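You operate a simulated robot arm through the tools that you are given. There is no shell and no other tool. Be economical: measure what you need, move in short steps, check, and stop when the job is done.

You are at the controls of a simulated two-armed robot. One attempt, no reset.

JOB
Screw the lid back on the jar on the black table.

Only the result counts: the job must be done as asked and must still hold three seconds after the hand-in. Knocking over, shifting, dropping, spilling or breaking anything else fails it. A push-on lid holds only when it is set on centred and level and pressed home; a screw cap is set on level and turned clockwise until tight.

ROBOT AND FRAMES
Two 7-joint arms with three-finger grippers on one trunk, on a base that drives. Base frame: it is fixed to the floor where the robot stands at the start and does not move with it; the origin is under the middle of the robot, x ahead of it, y to its left, z up. Lengths are in m, angles in rad, forces in N, time in s.
The left shoulder is at the start at [0.028, 0.154, 1.041], the right one opposite. With the tool pointing down near the work surface each hand reaches from about 0.18 to 0.62 m from the robot's upright axis, wherever it stands, measured 20 degrees to its own side. Payload 2.69 kg a hand.
Tool frame (each hand has its own): the origin (TCP) lies between the finger pads and is the grasp point; the fingertips stand 0.029 m ahead of it; z points along the fingers, y is the line along which they close. Largest opening 0.12 m; the body of the gripper starts 0.078 m behind the TCP.
Orientation is that of the tool frame in the base frame, as a unit quaternion [x, y, z, w]. With the fingers straight down and closing along the base's y, the tool's x points along the base's -x, its y along +y and its z along -z.

CONTROLS
- The arms move only by the tool step_arm. It takes "left_commands", "right_commands" or both (then of equal length, played together; a hand with none holds still); each is a list of rows, each a list of 3 entries, a list of its own where there are three numbers: the shift along the tool's x, y, z in units of 400 mm (1.0 is 400 mm), then the turn, a rotation vector about the tool's x, y, z in units of 45 degrees (1.0 is 45 degrees), then the gripper command, from -1 (fully open) to 1 (shut), values between in proportion. In form: [[[tx, ty, tz], [wx, wy, wz], hand], ...]. A call has 1 to 10 rows; each row is the pose to reach, as a shift and turn from the pose commanded when the call began, along the tool's axes at that moment. A call with a number of a shift or a turn outside -1 to 1 is refused whole. Each row takes 0.2 s and may step no farther than 0.05 m and 0.15 rad from the row before; otherwise, or with a gripper value out of range, the whole call is refused. Where a pose cannot be reached the arm comes as near as it can. A force on the tool above 40 N (or 10 N above the force at the start of the call, whichever is more), or a blocked arm, ends the call early, and 0.2 s more pass. The fingers move at their own pace and stop on an object; they squeeze with about 36 N. The grip force told is the motor's: it shows also when the fingers shut on nothing. Time passes only in rows, and 0.2 s behind the last, so rows that repeat a pose let the fingers close. The reply holds the time, the measured pose of the TCP, the force on the tool along the base axes, the opening and the grip force, in the units named above and with some noise, with the torque about the TCP (base axes, N m) and any sound that the robot's microphone picked up.
- Cameras (640 x 400 px; columns grow to the right, rows downward): "scene" is now at [0.1243, 0.0201, 1.2192]; the picture's right is [0.08, -1.00, 0.00], its down [-0.19, -0.02, -0.98] and it looks along [0.98, 0.08, -0.20] (base axes); focal length 214 px, centre (320, 200). "left" rides on the left gripper at [0.063, 0, -0.104] in its tool frame; the picture's right is [0.00, 1.00, 0.00], its down [-0.83, 0.00, -0.56] and it looks along [-0.56, 0.00, 0.83] (tool axes); focal length 275 px, centre (320, 200). "right" rides on the right gripper at [0.063, 0, -0.104] in its tool frame; the picture's right is [0.00, 1.00, 0.00], its down [-0.83, 0.00, -0.56] and it looks along [-0.56, 0.00, 0.83] (tool axes); focal length 275 px, centre (320, 200). There is no depth. A picture from a camera that has moved, and an enlarged one, comes with that camera's place and axes in the base frame and with its lens. The place of the scene camera against the robot may be out by one fixed shift of up to 0.025 m in any direction.
- camera(camera): a new picture of that camera. It takes no simulated time.
- slide_trunk(by): slides the trunk up (or, below 0, down) by that many m; the arms and the scene camera ride with it, the base frame stays. It gives what a move gives, with no picture.
- roll_base(legs): drives the robot by 1 to 6 legs, each [ahead, left, turn to the left] in m, m and rad, along the robot's own axes; the way and the turn of a leg run together, so that a leg with both is an arc; at most 1.5 m and 3.142 rad a leg. The arms and the cameras ride along, it lands a little off, and it stops where it bumps. It gives what a move gives.
- head_to(pan, tilt): turns the head with the scene camera to pan (to the left, within 1.396 rad either way) and tilt (down, from -0.506 to 1.204), counted from straight ahead of the robot. It gives what a move gives.
- enlarge(camera, box): a new picture of the part [left, top, right, bottom] of that camera's present view, enlarged. It takes no simulated time.
- hand_in(): hands the job in; it is judged then, once.

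Work in short steps. Places have to be worked out from the pictures, the camera data and where the tool is seen: move nearer, look again, correct. Check each grasp and each placing, and mend what went wrong. You have 120 turns and 100 pictures in all, those below and enlarged ones among them. Open the grippers and draw the arms clear of the work before you hand the job in, unless the task says otherwise; then end with one line.

The tools are called after "Emit:" as a command line: name --argument value ..., lists and objects as JSON in quotes. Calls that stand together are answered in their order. step_arm: Moves the arms, as the interface text tells. Its arguments: {"type":"object","properties":{"left_commands":{"type":"array","items":{"type":"array"}},"right_commands":{"type":"array","items":{"type":"array"}}},"required":[]} The other tools are called the same way: slide_trunk (by) slides the trunk up or down; roll_base (legs) drives the base; head_to (pan, tilt) turns the head that bears the scene camera; camera (camera) takes a picture; enlarge (camera, box) takes an enlarged picture of a part of a camera's view; hand_in () hands the job in.

At the start:

```text
clock: 0.0
left_ee_pos: [0.3723, 0.1621, 1.0996]
left_orientation: [0.0, 1.0, 0.001, 0.0]
left_contact_force: [-0.4, -0.7, -0.1]
left_moment: [0.03, -0.02, 0.0]
left_grip_width: 0.1199
left_gripper_force: 0.1
right_ee_pos: [0.2655, -0.0895, 1.1977]
right_orientation: [0.0, 1.0, 0.0, 0.0]
right_contact_force: [0.1, -1.0, -0.5]
right_moment: [-0.04, 0.0, 0.03]
right_grip_width: 0.12
right_gripper_force: 0.0
trunk travel left (down, up): [-0.404, 0.034]
robot x, y, heading: [-0.0013, 0.0018, 0.001]
head pan, tilt: [0.08, 0.197]
```

scene: 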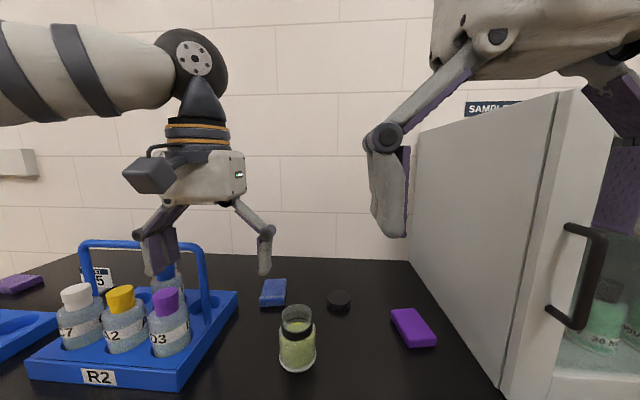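
right: 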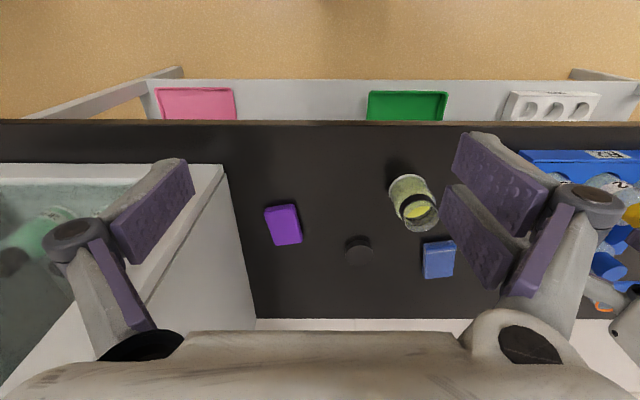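
left: 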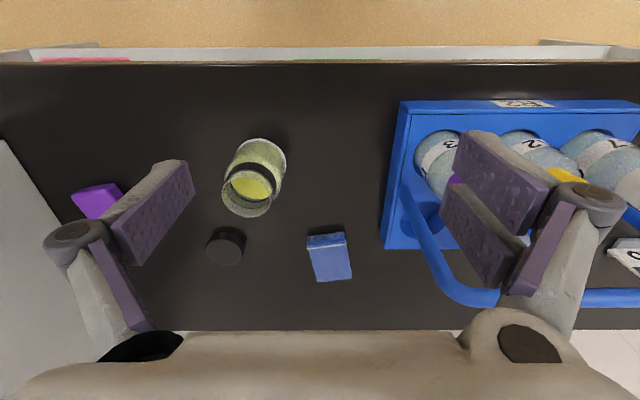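

I place the cap near (0.64, 0.00, 0.85) and the jar mouth near (0.475, 0.076, 0.94). I'll enlarge both before moving.

Emit:
enlarge --camera "left" --box '[170, 120, 330, 280]'

Emit:
enlarge --camera "scene" --box '[240, 260, 400, 390]'

```text
2.50 times, centred on (250, 200) of left
camera zoom: at [0.3094, 0.1623, 1.2045], right [0.0, 1.0, 0.0], down [0.83, 0.0, 0.56], along [0.56, 0.0, -0.83], focal length 688 px, centre (495, 200)
```

zoom: 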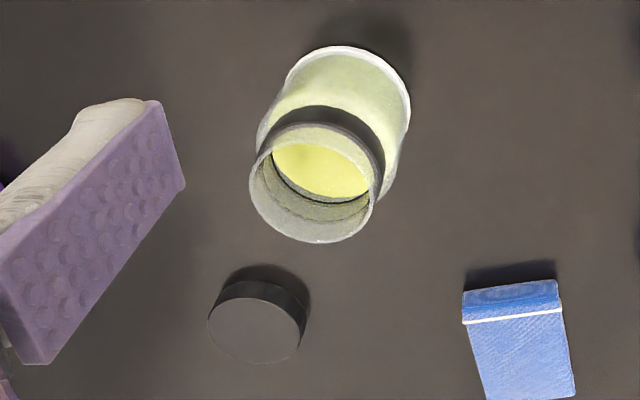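

```text
3.08 times, centred on (320, 325) of scene
camera zoom: at [0.1243, 0.0201, 1.2192], right [0.08, -1.0, 0.0], down [-0.19, -0.02, -0.98], along [0.98, 0.08, -0.2], focal length 660 px, centre (320, -185)
```

zoom: 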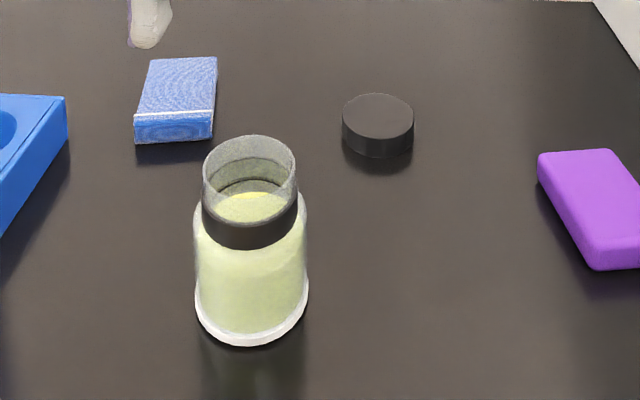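

The cap lies top up, about 0.066 m across, and the jar's neck is open. The cap is slightly out of reach, so I'll drive ahead a little.

Emit:
roll_base --legs '[[0.09, 0, 0]]'

```text
clock: 1.1
left_ee_pos: [0.4599, 0.162, 1.0991]
left_orientation: [0.0, 1.0, -0.001, 0.0]
left_contact_force: [0.9, 0.6, -0.1]
left_moment: [-0.04, 0.0, 0.0]
left_grip_width: 0.1198
left_gripper_force: 0.1
right_ee_pos: [0.3552, -0.0892, 1.1961]
right_orientation: [0.0, 1.0, 0.0, 0.0]
right_contact_force: [0.9, 0.0, 0.9]
right_moment: [-0.02, 0.07, 0.01]
right_grip_width: 0.12
right_gripper_force: 0.0
trunk travel left (down, up): [-0.404, 0.034]
robot x, y, heading: [0.0897, -0.001, 0.001]
head pan, tilt: [0.08, 0.197]
```

The drive landed as asked. I'll bring the right hand above and just short of the cap, staying high, and look again.

Emit:
step_arm --right_commands '[[[-0.102, 0.033, 0.048], [0, 0, 0], -1], [[-0.204, 0.066, 0.097], [0, 0, 0], -1], [[-0.306, 0.099, 0.145], [0, 0, 0], -1], [[-0.408, 0.132, 0.193], [0, 0, 0], -1], [[-0.51, 0.165, 0.242], [0, 0, 0], -1], [[-0.6125, 0.1975, 0.29], [0, 0, 0], -1], [[-0.6125, 0.1975, 0.29], [0, 0, 0], -1]]'

Emit:
camera --camera "right"

Emit:
camera --camera "left"

```text
clock: 2.7
left_ee_pos: [0.4607, 0.1625, 1.0999]
left_orientation: [0.0, 1.0, 0.0, 0.0]
left_contact_force: [0.0, 0.9, -0.5]
left_moment: [-0.01, 0.0, 0.0]
left_grip_width: 0.1198
left_gripper_force: 0.1
right_ee_pos: [0.5752, -0.0198, 1.0779]
right_orientation: [0.0, 1.0, 0.0, -0.001]
right_contact_force: [0.9, 0.5, -0.7]
right_moment: [0.01, 0.0, 0.01]
right_grip_width: 0.1198
right_gripper_force: 0.0
right hand out of reach, approached as far as the arm can: row 6, 7
trunk travel left (down, up): [-0.404, 0.034]
robot x, y, heading: [0.0901, 0.003, -0.0]
head pan, tilt: [0.08, 0.197]
```

```text
94 pictures are left
camera right: at [0.5121, -0.0201, 1.1818], right [-0.01, 1.0, 0.0], down [0.83, 0.0, 0.56], along [0.56, 0.0, -0.83], focal length 275 px, centre (320, 200)
```

right: 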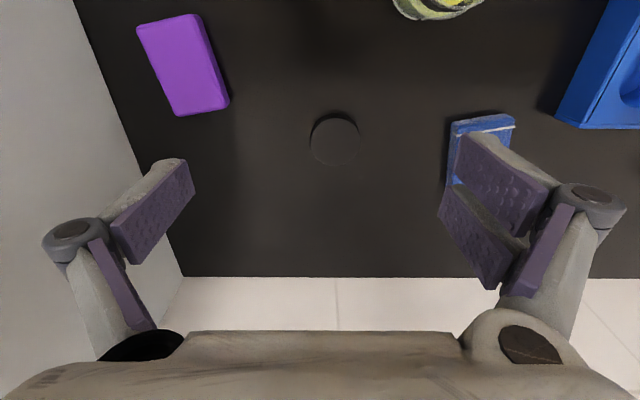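

```text
93 pictures are left
camera left: at [0.3977, 0.1625, 1.2047], right [0.0, 1.0, 0.0], down [0.83, 0.0, 0.56], along [0.56, 0.0, -0.83], focal length 275 px, centre (320, 200)
```

left: 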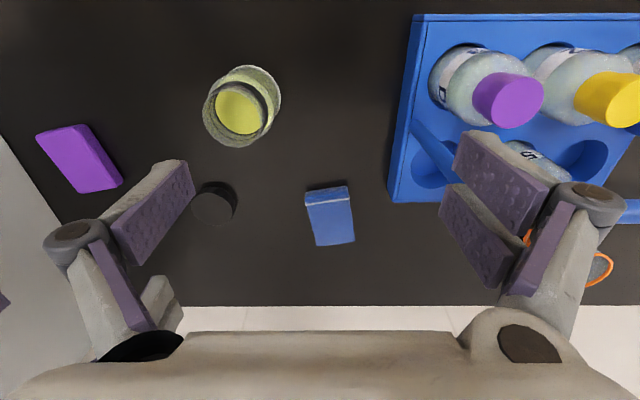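

Cap centre fixed at about (0.642, -0.002), top at z≈0.857. I'll lower the hand first, since reach is greater lower down.

Emit:
step_arm --right_commands '[[[0, 0, 0.1], [0, 0, 0], -1], [[0, 0, 0.2], [0, 0, 0], -1], [[0, 0, 0.3], [0, 0, 0], -1], [[0, 0, 0.3], [0, 0, 0], -1]]'

```text
clock: 3.7
left_ee_pos: [0.4612, 0.1617, 1.0993]
left_orientation: [0.0, 1.0, -0.001, 0.0]
left_contact_force: [-0.2, -0.3, 0.7]
left_moment: [-0.02, 0.02, -0.03]
left_grip_width: 0.12
left_gripper_force: 0.2
right_ee_pos: [0.5767, -0.0202, 0.9598]
right_orientation: [0.0, 1.0, 0.0, 0.0]
right_contact_force: [-0.1, 0.2, 0.3]
right_moment: [-0.02, 0.02, 0.0]
right_grip_width: 0.1201
right_gripper_force: 0.1
trunk travel left (down, up): [-0.404, 0.034]
robot x, y, heading: [0.0859, -0.0035, 0.002]
head pan, tilt: [0.08, 0.197]
```

Now forward to directly above the cap, then look.

Emit:
step_arm --right_commands '[[[-0.08, 0.022, 0], [0, 0, 0], -1], [[-0.163, 0.044, 0], [0, 0, 0], -1], [[-0.163, 0.044, 0], [0, 0, 0], -1]]'

Emit:
camera --camera "right"

Emit:
camera --camera "scene"

```text
clock: 4.5
left_ee_pos: [0.4607, 0.1623, 1.0986]
left_orientation: [0.0, 1.0, 0.0, 0.0]
left_contact_force: [0.1, 0.4, -1.2]
left_moment: [-0.01, -0.02, -0.03]
left_grip_width: 0.12
left_gripper_force: 0.1
right_ee_pos: [0.6234, -0.0129, 0.9539]
right_orientation: [0.0, 1.0, 0.0, -0.001]
right_contact_force: [-0.5, -0.6, 0.3]
right_moment: [-0.01, -0.02, 0.0]
right_grip_width: 0.1198
right_gripper_force: 0.1
right hand out of reach, approached as far as the arm can: row 2, 3
trunk travel left (down, up): [-0.404, 0.034]
robot x, y, heading: [0.0883, 0.0008, 0.0]
head pan, tilt: [0.08, 0.197]
```

```text
92 pictures are left
camera right: at [0.5591, -0.0121, 1.0577], right [0.0, 1.0, 0.0], down [0.83, 0.0, 0.56], along [0.56, 0.0, -0.83], focal length 275 px, centre (320, 200)
```

right: 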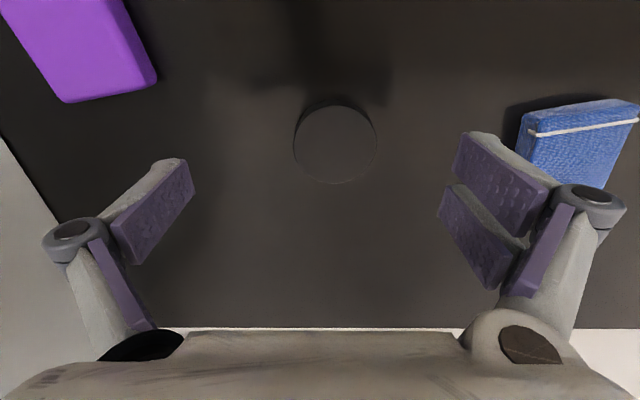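

```text
91 pictures are left
camera scene: at [0.2131, 0.0203, 1.2192], right [0.08, -1.0, 0.0], down [-0.2, -0.02, -0.98], along [0.98, 0.08, -0.2], focal length 214 px, centre (320, 200)
```

scene: 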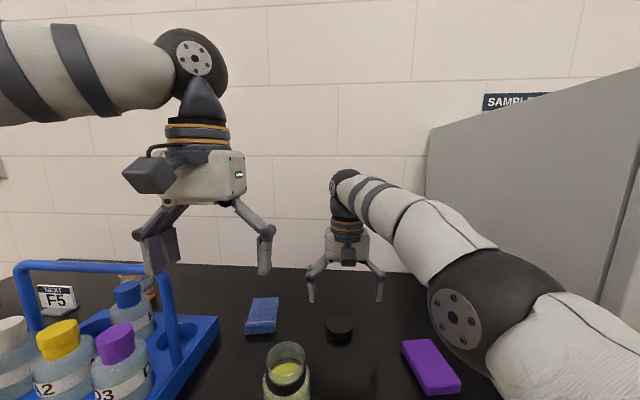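

Reach here ends at x≈0.623, while the cap is at 0.643. I'll pull the left hand back a little for clearance from the rack, then drive ahead 0.04.

Emit:
step_arm --left_commands '[[[0.1, -0.05, 0], [0, 0, 0], -1], [[0.15, -0.075, 0], [0, 0, 0], -1]]'

Emit:
roll_base --legs '[[0.04, 0, 0]]'

```text
clock: 5.1
left_ee_pos: [0.4003, 0.1328, 1.096]
left_orientation: [0.001, 1.0, 0.001, 0.0]
left_contact_force: [0.5, -0.2, -0.3]
left_moment: [0.0, 0.02, -0.02]
left_grip_width: 0.12
left_gripper_force: 0.0
right_ee_pos: [0.6228, -0.0132, 0.9537]
right_orientation: [0.001, 1.0, 0.001, 0.001]
right_contact_force: [0.9, 0.7, -0.7]
right_moment: [-0.01, -0.03, 0.02]
right_grip_width: 0.1201
right_gripper_force: 0.1
trunk travel left (down, up): [-0.404, 0.034]
robot x, y, heading: [0.0902, 0.0, -0.002]
head pan, tilt: [0.08, 0.197]
```

```text
clock: 6.0
left_ee_pos: [0.4394, 0.1323, 1.0964]
left_orientation: [-0.001, 1.0, 0.0, -0.001]
left_contact_force: [1.7, 0.3, -0.2]
left_moment: [-0.01, 0.03, -0.04]
left_grip_width: 0.1198
left_gripper_force: 0.0
right_ee_pos: [0.6619, -0.0118, 0.9533]
right_orientation: [0.0, 1.0, 0.0, 0.0]
right_contact_force: [0.7, 0.6, -0.3]
right_moment: [-0.01, 0.03, 0.01]
right_grip_width: 0.1201
right_gripper_force: 0.1
trunk travel left (down, up): [-0.404, 0.034]
robot x, y, heading: [0.1265, 0.0016, -0.002]
head pan, tilt: [0.08, 0.197]
```

The right hand is now past the cap, so I'll centre it at (0.643, -0.001), lower to z≈0.90 and look.

Emit:
step_arm --right_commands '[[[0.0475, 0.0275, 0.05], [0, 0, 0], -1], [[0.0475, 0.0275, 0.13], [0, 0, 0], -1], [[0.0475, 0.0275, 0.13], [0, 0, 0], -1]]'

Emit:
camera --camera "right"

Emit:
camera --camera "left"

```text
clock: 6.8
left_ee_pos: [0.4391, 0.1331, 1.0964]
left_orientation: [0.0, 1.0, 0.0, 0.0]
left_contact_force: [0.4, -0.4, -0.8]
left_moment: [0.02, 0.03, -0.01]
left_grip_width: 0.1204
left_gripper_force: 0.1
right_ee_pos: [0.6416, -0.001, 0.9029]
right_orientation: [0.0, 1.0, -0.001, 0.001]
right_contact_force: [-0.4, 0.4, 0.6]
right_moment: [-0.01, -0.06, -0.02]
right_grip_width: 0.1202
right_gripper_force: 0.1
trunk travel left (down, up): [-0.404, 0.034]
robot x, y, heading: [0.1259, -0.0022, 0.002]
head pan, tilt: [0.08, 0.197]
```

```text
90 pictures are left
camera right: at [0.5779, -0.0008, 1.0077], right [0.0, 1.0, 0.0], down [0.83, 0.0, 0.56], along [0.56, 0.0, -0.83], focal length 275 px, centre (320, 200)
```

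right: 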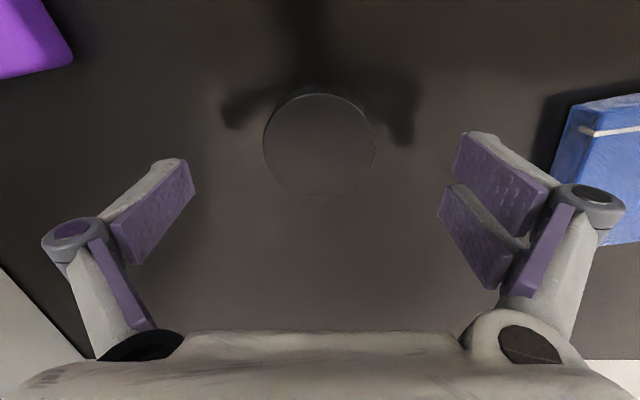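

```text
89 pictures are left
camera left: at [0.3764, 0.1332, 1.2024], right [0.0, 1.0, 0.0], down [0.83, 0.0, 0.56], along [0.56, 0.0, -0.83], focal length 275 px, centre (320, 200)
```

left: 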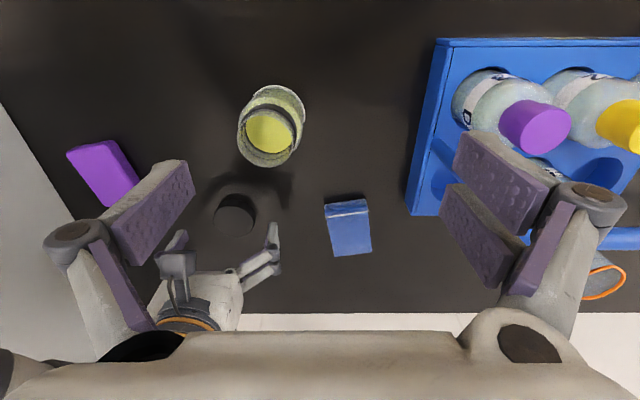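

The cap is centred under the hand, so I'll descend to z≈0.868 and watch the force.

Emit:
step_arm --right_commands '[[[0, 0, 0.045], [0, 0, 0], -1], [[0, 0, 0.07], [0, 0, 0], -1], [[0, 0, 0.0875], [0, 0, 0], -1], [[0, 0, 0.0875], [0, 0, 0], -1]]'

Emit:
enlarge --camera "scene" --box '[250, 220, 430, 400]'

```text
clock: 7.8
left_ee_pos: [0.44, 0.1322, 1.0967]
left_orientation: [0.001, 1.0, 0.0, 0.0]
left_contact_force: [0.2, -0.4, 0.0]
left_moment: [0.01, 0.0, -0.04]
left_grip_width: 0.1199
left_gripper_force: 0.0
right_ee_pos: [0.6424, -0.0016, 0.8666]
right_orientation: [0.0, 1.0, 0.0, 0.0]
right_contact_force: [0.1, 0.3, -0.1]
right_moment: [-0.04, -0.03, -0.01]
right_grip_width: 0.1201
right_gripper_force: 0.1
trunk travel left (down, up): [-0.404, 0.034]
robot x, y, heading: [0.1243, -0.0007, -0.001]
head pan, tilt: [0.08, 0.197]
```

```text
2.22 times, centred on (340, 310) of scene
camera zoom: at [0.2518, 0.0202, 1.2193], right [0.08, -1.0, 0.0], down [-0.19, -0.02, -0.98], along [0.98, 0.08, -0.2], focal length 477 px, centre (276, -44)
```

zoom: 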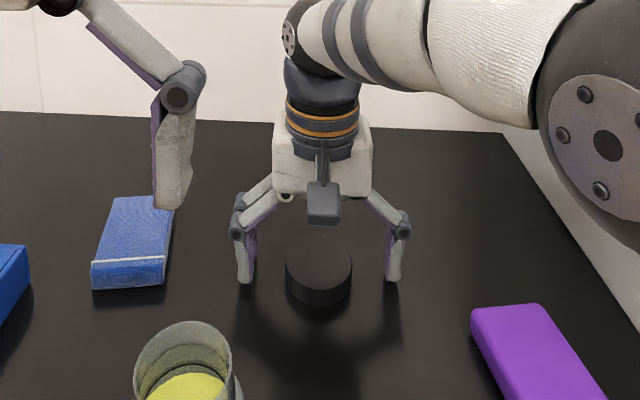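

The fingertips are about level with the cap's lower edge, straddling it evenly. Closing.

Emit:
step_arm --right_commands '[[[0, 0, 0], [0, 0, 0], 1], [[0, 0, 0], [0, 0, 0], 1], [[0, 0, 0], [0, 0, 0], 1], [[0, 0, 0], [0, 0, 0], 1]]'

Emit:
camera --camera "right"

```text
clock: 8.4
left_ee_pos: [0.4374, 0.132, 1.0978]
left_orientation: [0.0, 1.0, 0.0, 0.002]
left_contact_force: [-0.5, -0.6, 0.3]
left_moment: [0.01, -0.03, -0.02]
left_grip_width: 0.1199
left_gripper_force: 0.1
right_ee_pos: [0.6428, -0.001, 0.8762]
right_orientation: [0.001, 1.0, 0.002, 0.01]
right_contact_force: [-9.6, -1.0, 29.6]
right_moment: [-0.26, 0.63, -0.15]
right_grip_width: 0.0635
right_gripper_force: 36.3
trunk travel left (down, up): [-0.404, 0.034]
robot x, y, heading: [0.1271, -0.001, -0.001]
head pan, tilt: [0.08, 0.197]
stopped in row 3 (right hand): the force on the tool passed its limit at 44 N (the readings are from after the stop); the commanded pose is now the measured one
```

```text
87 pictures are left
camera right: at [0.5776, -0.0021, 0.9795], right [0.0, 1.0, 0.0], down [0.82, 0.0, 0.57], along [0.57, 0.0, -0.82], focal length 275 px, centre (320, 200)
```

right: 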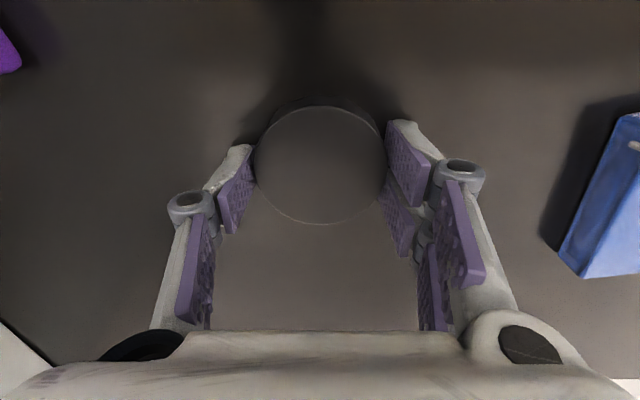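

The grip reads 0.0635 m, so the cap is between the fingers. The tips touched the table as they closed, which tilted the hand. I'll release, rise about 5 mm, level and regrip.

Emit:
step_arm --right_commands '[[[0, 0, 0], [0, 0, 0], -0.4], [[0, 0, -0.012], [0.005, 0.0255, -0.0025], -0.4], [[0, 0, -0.012], [0.005, 0.0255, -0.0025], -0.4]]'

Emit:
camera --camera "right"

```text
clock: 9.2
left_ee_pos: [0.4393, 0.1332, 1.0965]
left_orientation: [0.0, 1.0, 0.0, 0.0]
left_contact_force: [-0.6, 0.0, -0.7]
left_moment: [0.01, -0.04, -0.03]
left_grip_width: 0.1199
left_gripper_force: 0.1
right_ee_pos: [0.6449, -0.0031, 0.8764]
right_orientation: [-0.001, 1.0, -0.001, -0.005]
right_contact_force: [-0.5, -0.1, -0.1]
right_moment: [-0.03, -0.03, -0.02]
right_grip_width: 0.0841
right_gripper_force: 0.0
trunk travel left (down, up): [-0.404, 0.034]
robot x, y, heading: [0.1261, -0.0014, -0.0]
head pan, tilt: [0.08, 0.197]
```

```text
86 pictures are left
camera right: at [0.5818, -0.0019, 0.9803], right [-0.01, 1.0, 0.0], down [0.84, 0.01, 0.55], along [0.55, 0.0, -0.84], focal length 275 px, centre (320, 200)
```

right: 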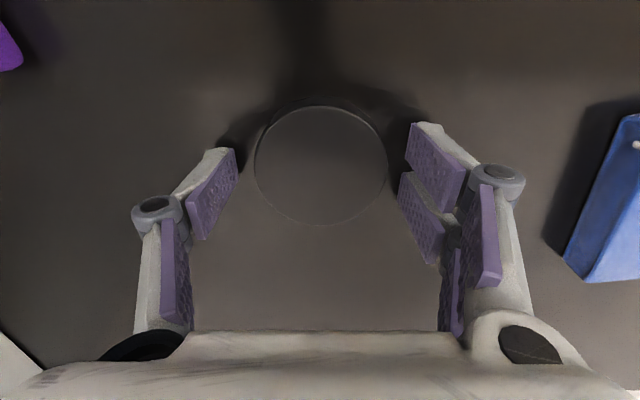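

Cap centre is (0.642, -0.002) and its top is at 0.857. I'll trim the level and height, then regrip.

Emit:
step_arm --right_commands '[[[0.0075, 0.002, -0.01], [0, -0.0127, 0], -0.4], [[0.0075, 0.002, -0.01], [0, -0.0127, 0], -0.4]]'

Emit:
step_arm --right_commands '[[[0, 0, 0], [0, 0, 0], 1], [[0, 0, 0], [0, 0, 0], 1], [[0, 0, 0], [0, 0, 0], 1]]'

```text
clock: 9.8
left_ee_pos: [0.4403, 0.1322, 1.0956]
left_orientation: [0.0, 1.0, 0.0, 0.0]
left_contact_force: [-0.5, -0.7, -0.2]
left_moment: [0.01, 0.01, 0.01]
left_grip_width: 0.1199
left_gripper_force: 0.1
right_ee_pos: [0.6418, -0.0009, 0.8805]
right_orientation: [0.0, 1.0, 0.0, 0.001]
right_contact_force: [-1.0, -0.2, -0.1]
right_moment: [-0.01, 0.0, -0.01]
right_grip_width: 0.0839
right_gripper_force: 0.1
trunk travel left (down, up): [-0.404, 0.034]
robot x, y, heading: [0.1267, -0.0045, 0.001]
head pan, tilt: [0.08, 0.197]
```

```text
clock: 10.6
left_ee_pos: [0.4393, 0.1324, 1.0971]
left_orientation: [-0.001, 1.0, 0.0, 0.0]
left_contact_force: [0.6, -0.2, 0.2]
left_moment: [0.03, 0.01, 0.02]
left_grip_width: 0.1198
left_gripper_force: 0.0
right_ee_pos: [0.6408, -0.0013, 0.8801]
right_orientation: [0.001, 1.0, 0.0, 0.001]
right_contact_force: [0.1, -0.3, 1.4]
right_moment: [-0.08, 0.04, 0.0]
right_grip_width: 0.0619
right_gripper_force: 35.4
trunk travel left (down, up): [-0.404, 0.034]
robot x, y, heading: [0.1286, 0.0016, 0.0]
head pan, tilt: [0.08, 0.197]
```

Clean grip, 0.062 m wide and level. I'll lift and draw back toward the jar, staying in reach.

Emit:
step_arm --right_commands '[[[0, 0, -0.06], [0, 0, 0], 1], [[0.0, 0, -0.15], [0, 0, 0], 1], [[0.06, 0, -0.24], [0, 0, 0], 1], [[0.12, 0, -0.33], [0, 0, 0], 1], [[0.15, 0, -0.4], [0, 0, 0], 1], [[0.15, 0, -0.4], [0, 0, 0], 1]]'

Emit:
camera --camera "right"

Emit:
camera --camera "left"

Emit:
camera --camera "scene"

```text
clock: 12.0
left_ee_pos: [0.4401, 0.1327, 1.0964]
left_orientation: [0.0, 1.0, 0.001, 0.0]
left_contact_force: [-0.5, 0.0, -1.1]
left_moment: [-0.03, -0.05, 0.01]
left_grip_width: 0.1202
left_gripper_force: 0.0
right_ee_pos: [0.5812, -0.0018, 1.0407]
right_orientation: [0.0, 1.0, -0.001, 0.001]
right_contact_force: [0.2, -1.0, -0.2]
right_moment: [0.02, 0.03, -0.02]
right_grip_width: 0.062
right_gripper_force: 36.0
trunk travel left (down, up): [-0.404, 0.034]
robot x, y, heading: [0.1257, -0.0006, -0.003]
head pan, tilt: [0.08, 0.197]
```

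```text
85 pictures are left
camera right: at [0.5174, -0.0023, 1.1445], right [-0.01, 1.0, 0.0], down [0.83, 0.0, 0.56], along [0.56, 0.0, -0.83], focal length 275 px, centre (320, 200)
```

right: 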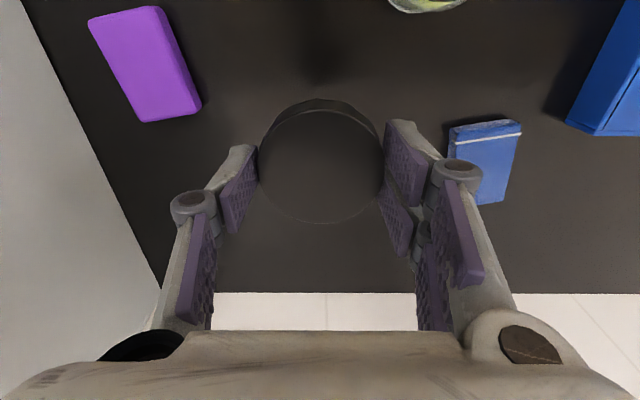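

```text
84 pictures are left
camera left: at [0.3769, 0.1332, 1.2021], right [0.0, 1.0, 0.0], down [0.83, 0.0, 0.56], along [0.56, 0.0, -0.83], focal length 275 px, centre (320, 200)
```

left: 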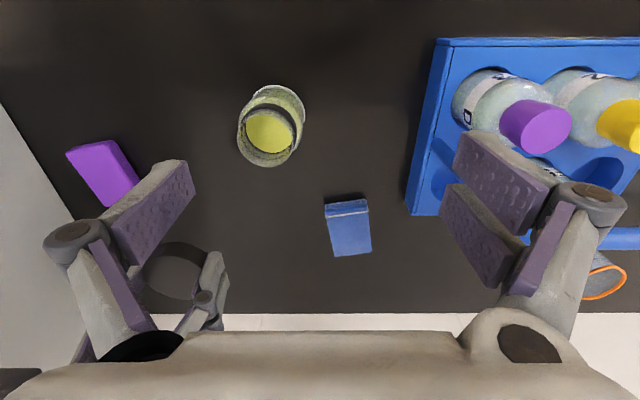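

```text
83 pictures are left
camera scene: at [0.252, 0.0202, 1.2191], right [0.08, -1.0, 0.0], down [-0.2, -0.02, -0.98], along [0.98, 0.08, -0.2], focal length 214 px, centre (320, 200)
```

scene: 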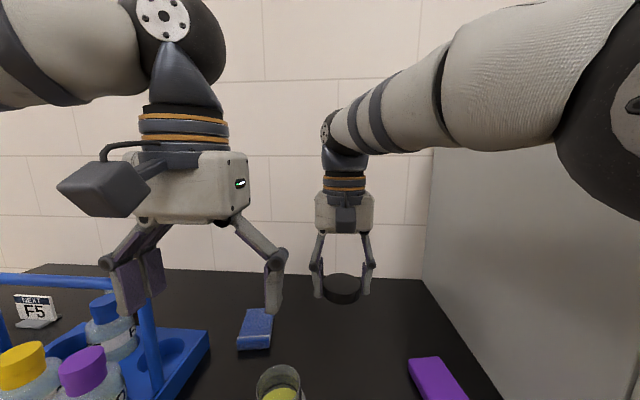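

The cap is held level. I'll need the left hand on the jar while screwing, and it needs more room to work. The right hand stays high, so backing off about 0.11 is safe.

Emit:
roll_base --legs '[[-0.11, 0, 0]]'

Emit:
camera --camera "left"

Emit:
camera --camera "right"

```text
clock: 13.2
left_ee_pos: [0.3292, 0.1331, 1.0955]
left_orientation: [0.0, 1.0, 0.0, -0.001]
left_contact_force: [0.4, 0.0, 0.1]
left_moment: [-0.01, -0.04, 0.02]
left_grip_width: 0.1199
left_gripper_force: 0.1
right_ee_pos: [0.4707, -0.0021, 1.0406]
right_orientation: [-0.001, 1.0, -0.001, 0.001]
right_contact_force: [-0.3, 0.3, -0.8]
right_moment: [-0.01, -0.04, -0.03]
right_grip_width: 0.0622
right_gripper_force: 35.9
trunk travel left (down, up): [-0.404, 0.034]
robot x, y, heading: [0.0183, 0.0008, -0.001]
head pan, tilt: [0.08, 0.197]
```

```text
82 pictures are left
camera left: at [0.266, 0.1333, 1.2024], right [0.0, 1.0, 0.0], down [0.83, 0.0, 0.56], along [0.56, 0.0, -0.83], focal length 275 px, centre (320, 200)
```

left: 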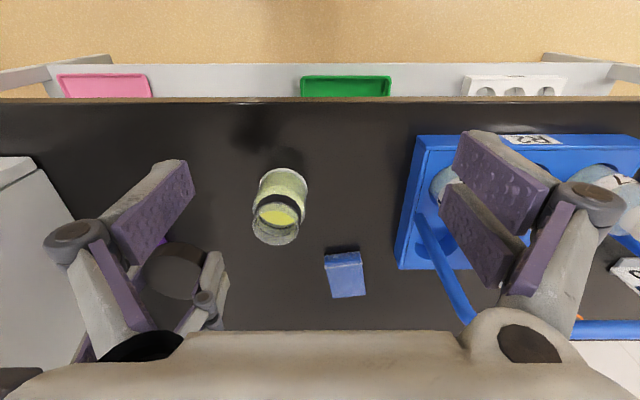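

```text
81 pictures are left
camera right: at [0.4069, -0.0021, 1.1446], right [-0.01, 1.0, 0.0], down [0.83, 0.01, 0.56], along [0.56, 0.0, -0.83], focal length 275 px, centre (320, 200)
```

right: 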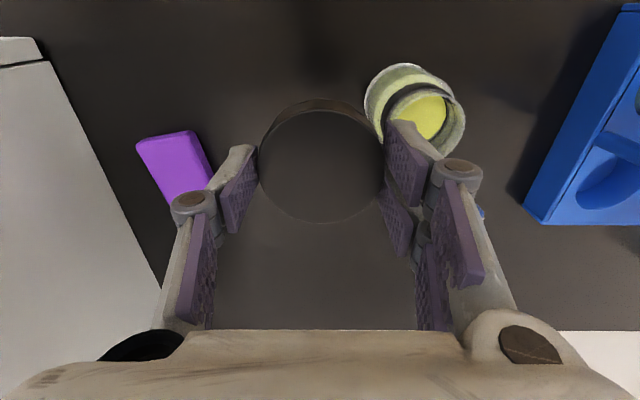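

I'll enlarge the jar from the left camera to fix the neck accurately.

Emit:
enlarge --camera "left" --box '[230, 150, 330, 260]'

```text
3.64 times, centred on (280, 205) of left
camera zoom: at [0.266, 0.1333, 1.2024], right [0.0, 1.0, 0.0], down [0.83, 0.0, 0.56], along [0.56, 0.0, -0.83], focal length 1001 px, centre (466, 182)
```

zoom: 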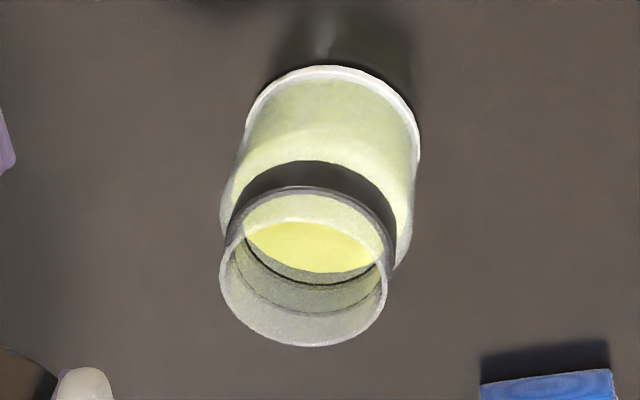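

Two views put the mouth centre at (0.482, 0.078, 0.935), with a body about 0.072 m across. I'll pitch the left hand to come at the jar body from behind-left, and move the right hand aside to make room.

Emit:
step_arm --left_commands '[[[0, 0, 0], [0.036, -0.135, 0.074], -1], [[0, 0, 0], [0.073, -0.271, 0.149], -1], [[0, 0, 0], [0.109, -0.406, 0.223], -1], [[0, 0, 0], [0.145, -0.542, 0.298], -1], [[0, 0, 0], [0.1815, -0.677, 0.372], -1], [[0, 0, 0], [0.1815, -0.677, 0.372], -1]]' --right_commands '[[[0, -0.05, 0], [0, 0, 0], 1], [[0, -0.1, 0], [0, 0, 0], 1], [[0, -0.15, 0], [0, 0, 0], 1], [[0, -0.2, 0], [0, 0, 0], 1], [[0, -0.25, 0], [0, 0, 0], 1], [[0, -0.25, 0], [0, 0, 0], 1]]'

Emit:
step_arm --left_commands '[[[0, 0, 0], [0.04, -0.151, 0.083], -1], [[0, 0, 0], [0.081, -0.301, 0.165], -1], [[0, 0, 0], [0.121, -0.452, 0.248], -1], [[0, 0, 0], [0.121, -0.452, 0.248], -1]]'

Emit:
camera --camera "scene"

Emit:
camera --camera "left"

```text
clock: 14.6
left_ee_pos: [0.3308, 0.1324, 1.0957]
left_orientation: [0.143, 0.952, -0.07, 0.263]
left_contact_force: [1.0, 0.0, -0.3]
left_moment: [-0.01, 0.01, 0.02]
left_grip_width: 0.1198
left_gripper_force: 0.0
right_ee_pos: [0.4715, -0.1026, 1.042]
right_orientation: [-0.001, 1.0, -0.001, 0.001]
right_contact_force: [0.4, 0.0, 0.0]
right_moment: [0.02, 0.0, -0.02]
right_grip_width: 0.0622
right_gripper_force: 36.4
trunk travel left (down, up): [-0.404, 0.034]
robot x, y, heading: [0.0194, -0.0002, 0.001]
head pan, tilt: [0.08, 0.197]
```

```text
clock: 15.6
left_ee_pos: [0.3304, 0.1328, 1.0963]
left_orientation: [0.232, 0.868, -0.114, 0.424]
left_contact_force: [-0.6, 0.5, 0.1]
left_moment: [0.02, -0.01, -0.01]
left_grip_width: 0.1198
left_gripper_force: 0.0
right_ee_pos: [0.4716, -0.1026, 1.041]
right_orientation: [-0.001, 1.0, -0.001, 0.001]
right_contact_force: [0.3, 0.1, -0.5]
right_moment: [0.01, 0.0, -0.02]
right_grip_width: 0.0619
right_gripper_force: 35.6
trunk travel left (down, up): [-0.404, 0.034]
robot x, y, heading: [0.0193, -0.0034, -0.0]
head pan, tilt: [0.08, 0.197]
```

```text
79 pictures are left
camera scene: at [0.1422, 0.02, 1.2192], right [0.08, -1.0, 0.0], down [-0.2, -0.02, -0.98], along [0.98, 0.08, -0.2], focal length 214 px, centre (320, 200)
```

scene: 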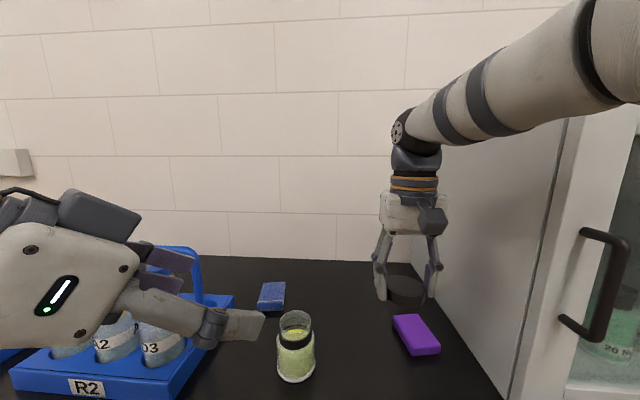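

```text
78 pictures are left
camera left: at [0.2255, 0.194, 1.1121], right [0.5, 0.86, 0.0], down [0.06, -0.04, 1.0], along [0.86, -0.5, -0.07], focal length 275 px, centre (320, 200)
```

left: 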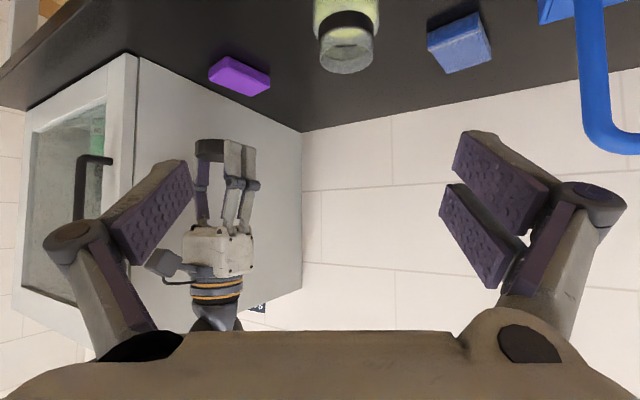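

The orientation is as planned, and this view agrees on the jar at about (0.48, 0.079). Moving to the pre-grasp 0.12 m behind the jar along the approach.

Emit:
step_arm --left_commands '[[[0.044, 0.0175, 0.086], [0, 0, 0], -1], [[0.088, 0.035, 0.172], [0, 0, 0], -1], [[0.132, 0.0525, 0.257], [0, 0, 0], -1], [[0.176, 0.07, 0.343], [0, 0, 0], -1], [[0.176, 0.07, 0.343], [0, 0, 0], -1]]'

Emit:
camera --camera "left"

Emit:
camera --camera "scene"

```text
clock: 16.8
left_ee_pos: [0.4174, 0.1257, 0.9618]
left_orientation: [0.233, 0.868, -0.114, 0.424]
left_contact_force: [0.8, -0.6, 0.0]
left_moment: [-0.02, 0.01, 0.01]
left_grip_width: 0.12
left_gripper_force: 0.1
left hand out of reach, approached as far as the arm can: row 1, 2, 3, 4, 5
right_ee_pos: [0.4701, -0.1013, 1.0423]
right_orientation: [0.0, 1.0, -0.001, 0.0]
right_contact_force: [0.6, 0.0, -1.1]
right_moment: [0.01, -0.02, 0.01]
right_grip_width: 0.0619
right_gripper_force: 35.3
trunk travel left (down, up): [-0.404, 0.034]
robot x, y, heading: [0.0163, -0.0021, 0.001]
head pan, tilt: [0.08, 0.197]
```

```text
77 pictures are left
camera left: at [0.3126, 0.1859, 0.9774], right [0.5, 0.86, 0.0], down [0.06, -0.04, 1.0], along [0.86, -0.5, -0.07], focal length 275 px, centre (320, 200)
```

left: 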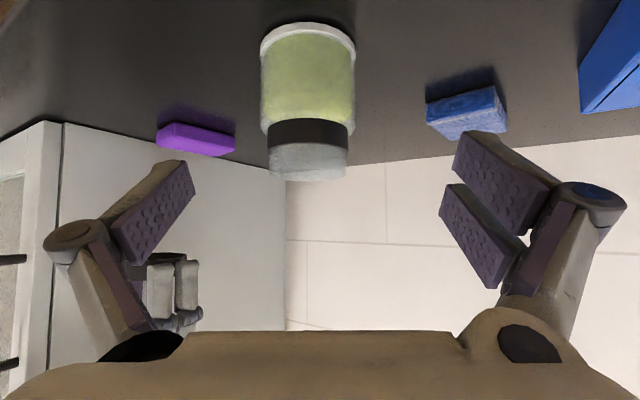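

```text
76 pictures are left
camera scene: at [0.1418, 0.0201, 1.2193], right [0.08, -1.0, 0.0], down [-0.19, -0.02, -0.98], along [0.98, 0.08, -0.2], focal length 214 px, centre (320, 200)
```

scene: 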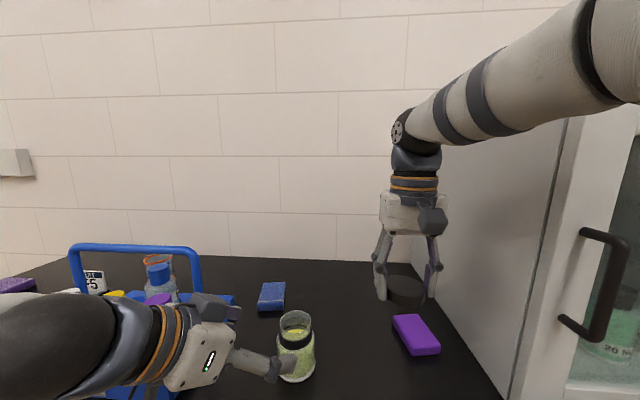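

The left arm stopped at (0.417, 0.126, 0.962), short of the pre-grasp. I'll take an enlarged look at the jar to fix its distance and heights.

Emit:
enlarge --camera "left" --box '[220, 0, 400, 200]'

```text
2.00 times, centred on (310, 100) of left
camera zoom: at [0.3126, 0.1859, 0.9774], right [0.5, 0.86, 0.0], down [0.06, -0.04, 1.0], along [0.86, -0.5, -0.07], focal length 551 px, centre (340, 400)
```

zoom: 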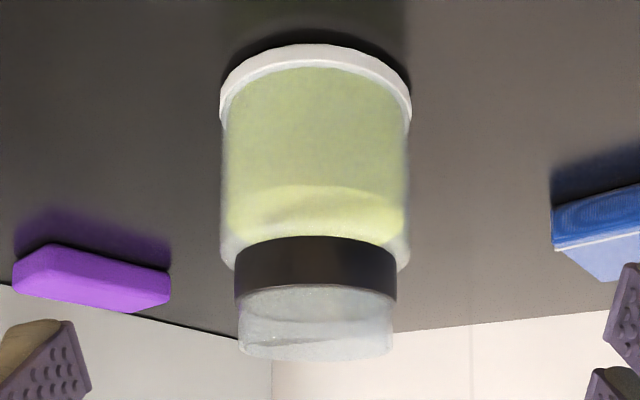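

The jar is about 9 mm off my lateral centre, and the remaining approach is about 0.11 m. I'll correct sideways and advance halfway.

Emit:
step_arm --left_commands '[[[0.025, -0.0225, 0.0], [0, 0, 0], -1], [[0.025, -0.0225, 0.07], [0, 0, 0], -1], [[0.025, -0.0225, 0.14], [0, 0, 0], -1], [[0.025, -0.0225, 0.14], [0, 0, 0], -1]]'

Emit:
camera --camera "left"

Emit:
camera --camera "scene"

```text
clock: 17.8
left_ee_pos: [0.4468, 0.0968, 0.9193]
left_orientation: [0.233, 0.868, -0.114, 0.424]
left_contact_force: [0.0, 0.0, 0.6]
left_moment: [-0.01, -0.01, -0.02]
left_grip_width: 0.12
left_gripper_force: 0.1
left hand out of reach, approached as far as the arm can: row 1
right_ee_pos: [0.4706, -0.1011, 1.0419]
right_orientation: [-0.001, 1.0, -0.001, 0.001]
right_contact_force: [0.1, -0.2, -0.6]
right_moment: [0.01, 0.0, 0.0]
right_grip_width: 0.0619
right_gripper_force: 35.8
trunk travel left (down, up): [-0.404, 0.034]
robot x, y, heading: [0.0167, -0.0011, 0.003]
head pan, tilt: [0.08, 0.197]
```

```text
74 pictures are left
camera left: at [0.3415, 0.1582, 0.9336], right [0.5, 0.87, 0.0], down [0.06, -0.04, 1.0], along [0.86, -0.5, -0.07], focal length 275 px, centre (320, 200)
```

left: 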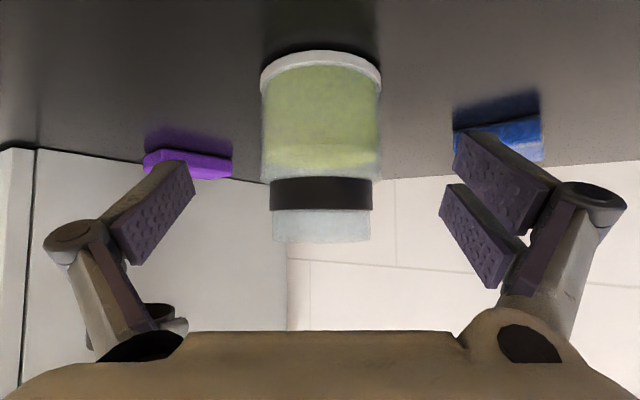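

```text
73 pictures are left
camera scene: at [0.1418, 0.0204, 1.2193], right [0.08, -1.0, 0.0], down [-0.19, -0.02, -0.98], along [0.98, 0.08, -0.2], focal length 214 px, centre (320, 200)
```

scene: 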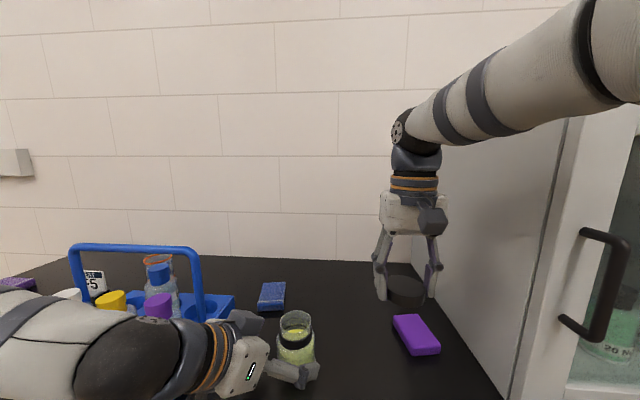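

The jar is centred between the fingers. The wider views agree on the jar axis at about (0.474, 0.080) with the mouth at 0.944, so I'll advance the last 0.045 m with the fingers still open.

Emit:
step_arm --left_commands '[[[0.006, 0, 0.04], [0, 0, 0], -1], [[0.012, 0, 0.08], [0, 0, 0], -1], [[0.0175, 0, 0.115], [0, 0, 0], -1], [[0.0175, 0, 0.115], [0, 0, 0], -1]]'

Emit:
camera --camera "left"

Emit:
enlarge --camera "scene" --box '[200, 280, 380, 400]'

```text
clock: 18.8
left_ee_pos: [0.4742, 0.0811, 0.8853]
left_orientation: [0.232, 0.868, -0.113, 0.424]
left_contact_force: [0.2, 0.1, -0.2]
left_moment: [0.02, 0.0, 0.0]
left_grip_width: 0.1199
left_gripper_force: 0.1
right_ee_pos: [0.4705, -0.1012, 1.0418]
right_orientation: [-0.001, 1.0, -0.001, 0.0]
right_contact_force: [0.4, -0.9, -0.2]
right_moment: [-0.01, -0.01, -0.01]
right_grip_width: 0.0622
right_gripper_force: 36.4
trunk travel left (down, up): [-0.404, 0.034]
robot x, y, heading: [0.015, 0.0002, 0.002]
head pan, tilt: [0.08, 0.197]
```

```text
72 pictures are left
camera left: at [0.3695, 0.1419, 0.9003], right [0.5, 0.87, 0.0], down [0.06, -0.04, 1.0], along [0.86, -0.5, -0.07], focal length 275 px, centre (320, 200)
```

left: 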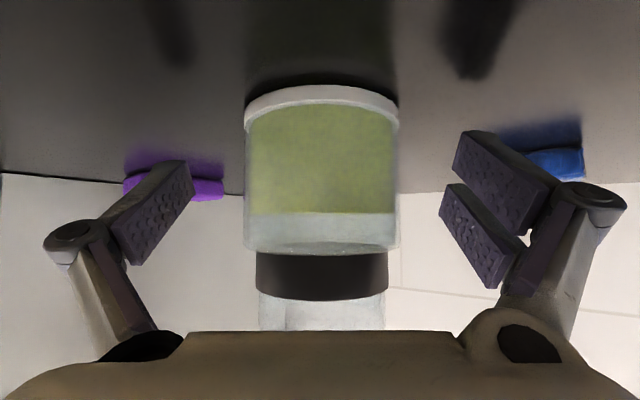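

```text
3.33 times, centred on (290, 340) of scene
camera zoom: at [0.142, 0.0203, 1.2193], right [0.08, -1.0, 0.0], down [-0.19, -0.02, -0.98], along [0.98, 0.08, -0.2], focal length 715 px, centre (420, -267)
```

zoom: 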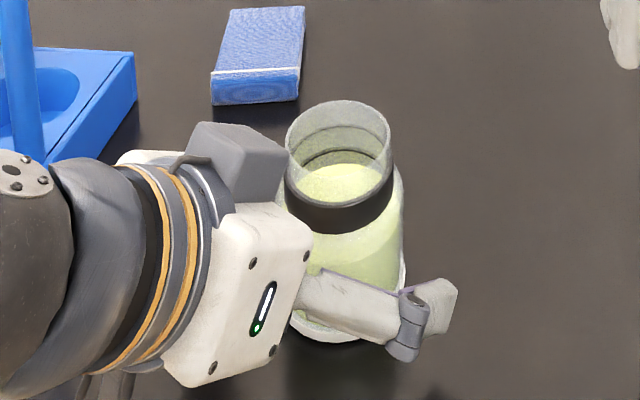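

The TCP sits mid-body on the jar, which is centred. Closing the left hand gently in stages.

Emit:
step_arm --left_commands '[[[0, 0, 0], [0, 0, 0], -0.1], [[0, 0, 0], [0, 0, 0], 0.1], [[0, 0, 0], [0, 0, 0], 1], [[0, 0, 0], [0, 0, 0], 1], [[0, 0, 0], [0, 0, 0], 1]]'

Emit:
camera --camera "left"

Emit:
enlarge --camera "scene" --box '[200, 280, 380, 400]'

```text
clock: 20.0
left_ee_pos: [0.4735, 0.0808, 0.8852]
left_orientation: [0.232, 0.869, -0.113, 0.423]
left_contact_force: [0.3, 1.1, 1.4]
left_moment: [0.07, -0.02, 0.05]
left_grip_width: 0.0687
left_gripper_force: 36.1
right_ee_pos: [0.4711, -0.101, 1.0421]
right_orientation: [0.0, 1.0, 0.0, 0.001]
right_contact_force: [-0.5, 0.4, -0.2]
right_moment: [0.01, 0.01, -0.01]
right_grip_width: 0.0622
right_gripper_force: 35.8
trunk travel left (down, up): [-0.404, 0.034]
robot x, y, heading: [0.0191, 0.0013, 0.006]
head pan, tilt: [0.08, 0.197]
```

```text
70 pictures are left
camera left: at [0.3694, 0.1419, 0.9005], right [0.5, 0.87, 0.0], down [0.06, -0.04, 1.0], along [0.86, -0.5, -0.07], focal length 275 px, centre (320, 200)
```

left: 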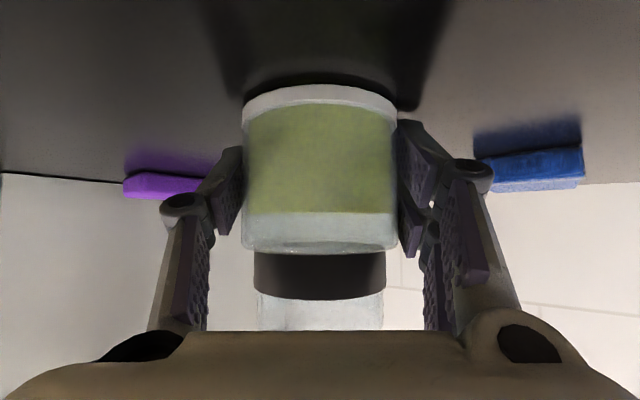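

```text
3.33 times, centred on (290, 340) of scene
camera zoom: at [0.1419, 0.0202, 1.2193], right [0.08, -1.0, 0.0], down [-0.19, -0.02, -0.98], along [0.98, 0.08, -0.2], focal length 715 px, centre (420, -267)
```

zoom: 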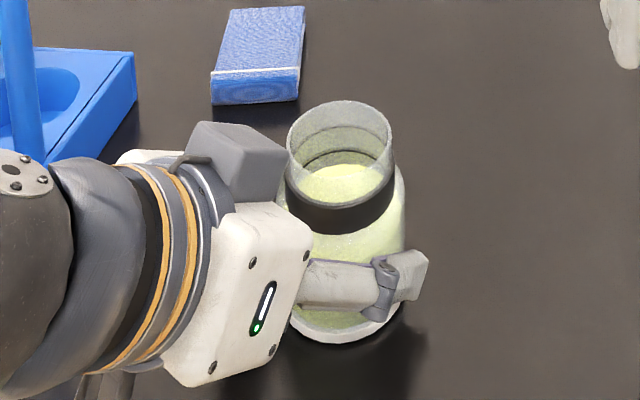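

The jar is held: 0.0687 m, and it hasn't shifted. The known width refines the jar axis to about (0.480, 0.078), with the mouth near z 0.944. Bringing the cap over it at z≈1.02.

Emit:
step_arm --right_commands '[[[-0.005, 0.1, 0], [0, 0, 0], 1], [[-0.01, 0.2, 0], [0, 0, 0], 1], [[-0.015, 0.3, 0], [0, 0, 0], 1], [[-0.02, 0.39, 0.02], [0, 0, 0], 1], [[-0.0225, 0.4475, 0.05], [0, 0, 0], 1], [[-0.0225, 0.4475, 0.05], [0, 0, 0], 1]]'

Emit:
enlarge --camera "scene" --box '[200, 220, 380, 400]'

Emit:
camera --camera "right"

Emit:
camera --camera "left"

```text
clock: 21.4
left_ee_pos: [0.4745, 0.081, 0.8857]
left_orientation: [0.233, 0.868, -0.114, 0.423]
left_contact_force: [-0.9, 0.9, 2.1]
left_moment: [0.12, -0.07, 0.04]
left_grip_width: 0.0683
left_gripper_force: 35.8
right_ee_pos: [0.4856, 0.0671, 1.0184]
right_orientation: [0.01, 1.0, 0.002, 0.0]
right_contact_force: [0.9, 0.6, 0.2]
right_moment: [-0.01, -0.02, -0.02]
right_grip_width: 0.0617
right_gripper_force: 36.7
trunk travel left (down, up): [-0.404, 0.034]
robot x, y, heading: [0.0159, -0.001, 0.005]
head pan, tilt: [0.08, 0.197]
```

```text
2.22 times, centred on (290, 310) of scene
camera zoom: at [0.1417, 0.0202, 1.2193], right [0.08, -1.0, 0.0], down [-0.19, -0.02, -0.98], along [0.98, 0.08, -0.2], focal length 477 px, centre (387, -44)
```

zoom: 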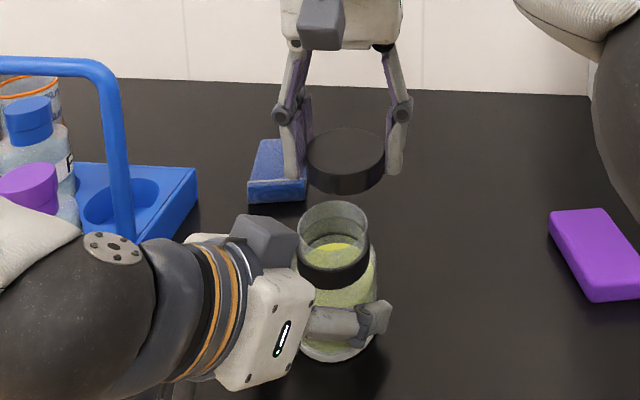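

```text
67 pictures are left
camera right: at [0.4221, 0.0678, 1.1239], right [0.01, 1.0, 0.0], down [0.83, -0.01, 0.56], along [0.56, 0.0, -0.83], focal length 275 px, centre (320, 200)
```

right: 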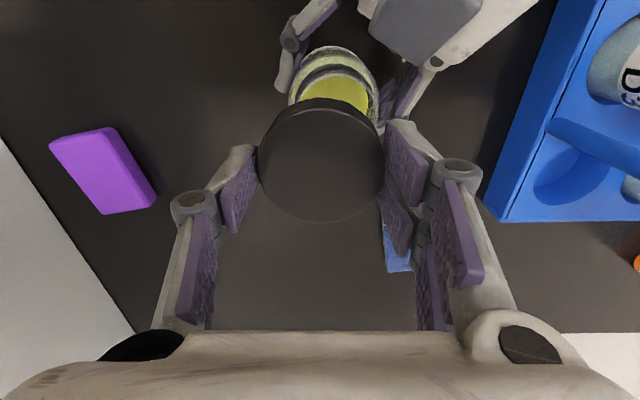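

```text
66 pictures are left
camera left: at [0.3692, 0.1419, 0.9006], right [0.5, 0.87, 0.0], down [0.06, -0.04, 1.0], along [0.86, -0.5, -0.07], focal length 275 px, centre (320, 200)
```

left: 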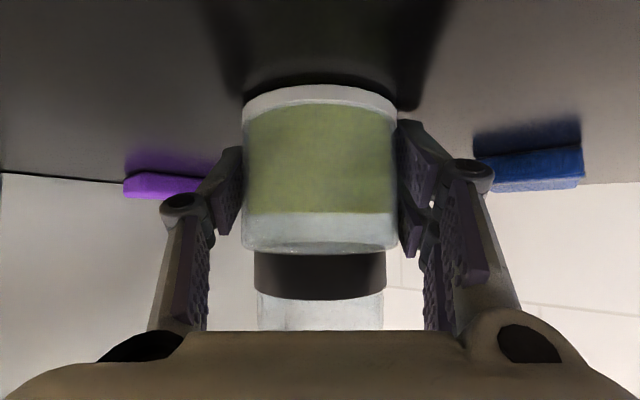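

The hand reads (0.486, 0.067), not yet where I sent it. I'll let it settle and re-read before correcting.

Emit:
step_arm --right_commands '[[[0, 0, 0], [0, 0, 0], 1], [[0, 0, 0], [0, 0, 0], 1]]'

```text
clock: 22.0
left_ee_pos: [0.4736, 0.0811, 0.8848]
left_orientation: [0.231, 0.869, -0.112, 0.424]
left_contact_force: [-1.4, 1.3, 3.2]
left_moment: [0.2, -0.02, 0.07]
left_grip_width: 0.0683
left_gripper_force: 36.0
right_ee_pos: [0.4843, 0.0683, 1.0222]
right_orientation: [0.007, 1.0, 0.004, 0.002]
right_contact_force: [0.3, -0.3, -0.4]
right_moment: [0.01, 0.03, 0.0]
right_grip_width: 0.0621
right_gripper_force: 36.7
trunk travel left (down, up): [-0.404, 0.034]
robot x, y, heading: [0.0192, 0.0009, 0.0]
head pan, tilt: [0.08, 0.197]
```

It still sits 10 mm short in y and slightly yawed. I'll command the remainder with a level correction.

Emit:
step_arm --right_commands '[[[0.01, 0.025, 0.0], [0.01, 0.005, -0.018], 1], [[0.01, 0.025, 0.0], [0.01, 0.005, -0.018], 1], [[0.01, 0.025, 0.0], [0.01, 0.005, -0.018], 1]]'

```text
clock: 22.8
left_ee_pos: [0.4744, 0.0797, 0.8841]
left_orientation: [0.233, 0.868, -0.113, 0.423]
left_contact_force: [0.2, 1.1, 3.3]
left_moment: [0.08, -0.07, 0.0]
left_grip_width: 0.0684
left_gripper_force: 36.1
right_ee_pos: [0.4782, 0.0767, 1.017]
right_orientation: [0.001, 1.0, -0.003, -0.001]
right_contact_force: [-0.2, 0.0, 0.0]
right_moment: [-0.04, 0.02, -0.01]
right_grip_width: 0.062
right_gripper_force: 36.1
right hand out of reach, approached as far as the arm can: row 1, 2, 3
trunk travel left (down, up): [-0.404, 0.034]
robot x, y, heading: [0.0174, -0.0006, -0.001]
head pan, tilt: [0.08, 0.197]
```

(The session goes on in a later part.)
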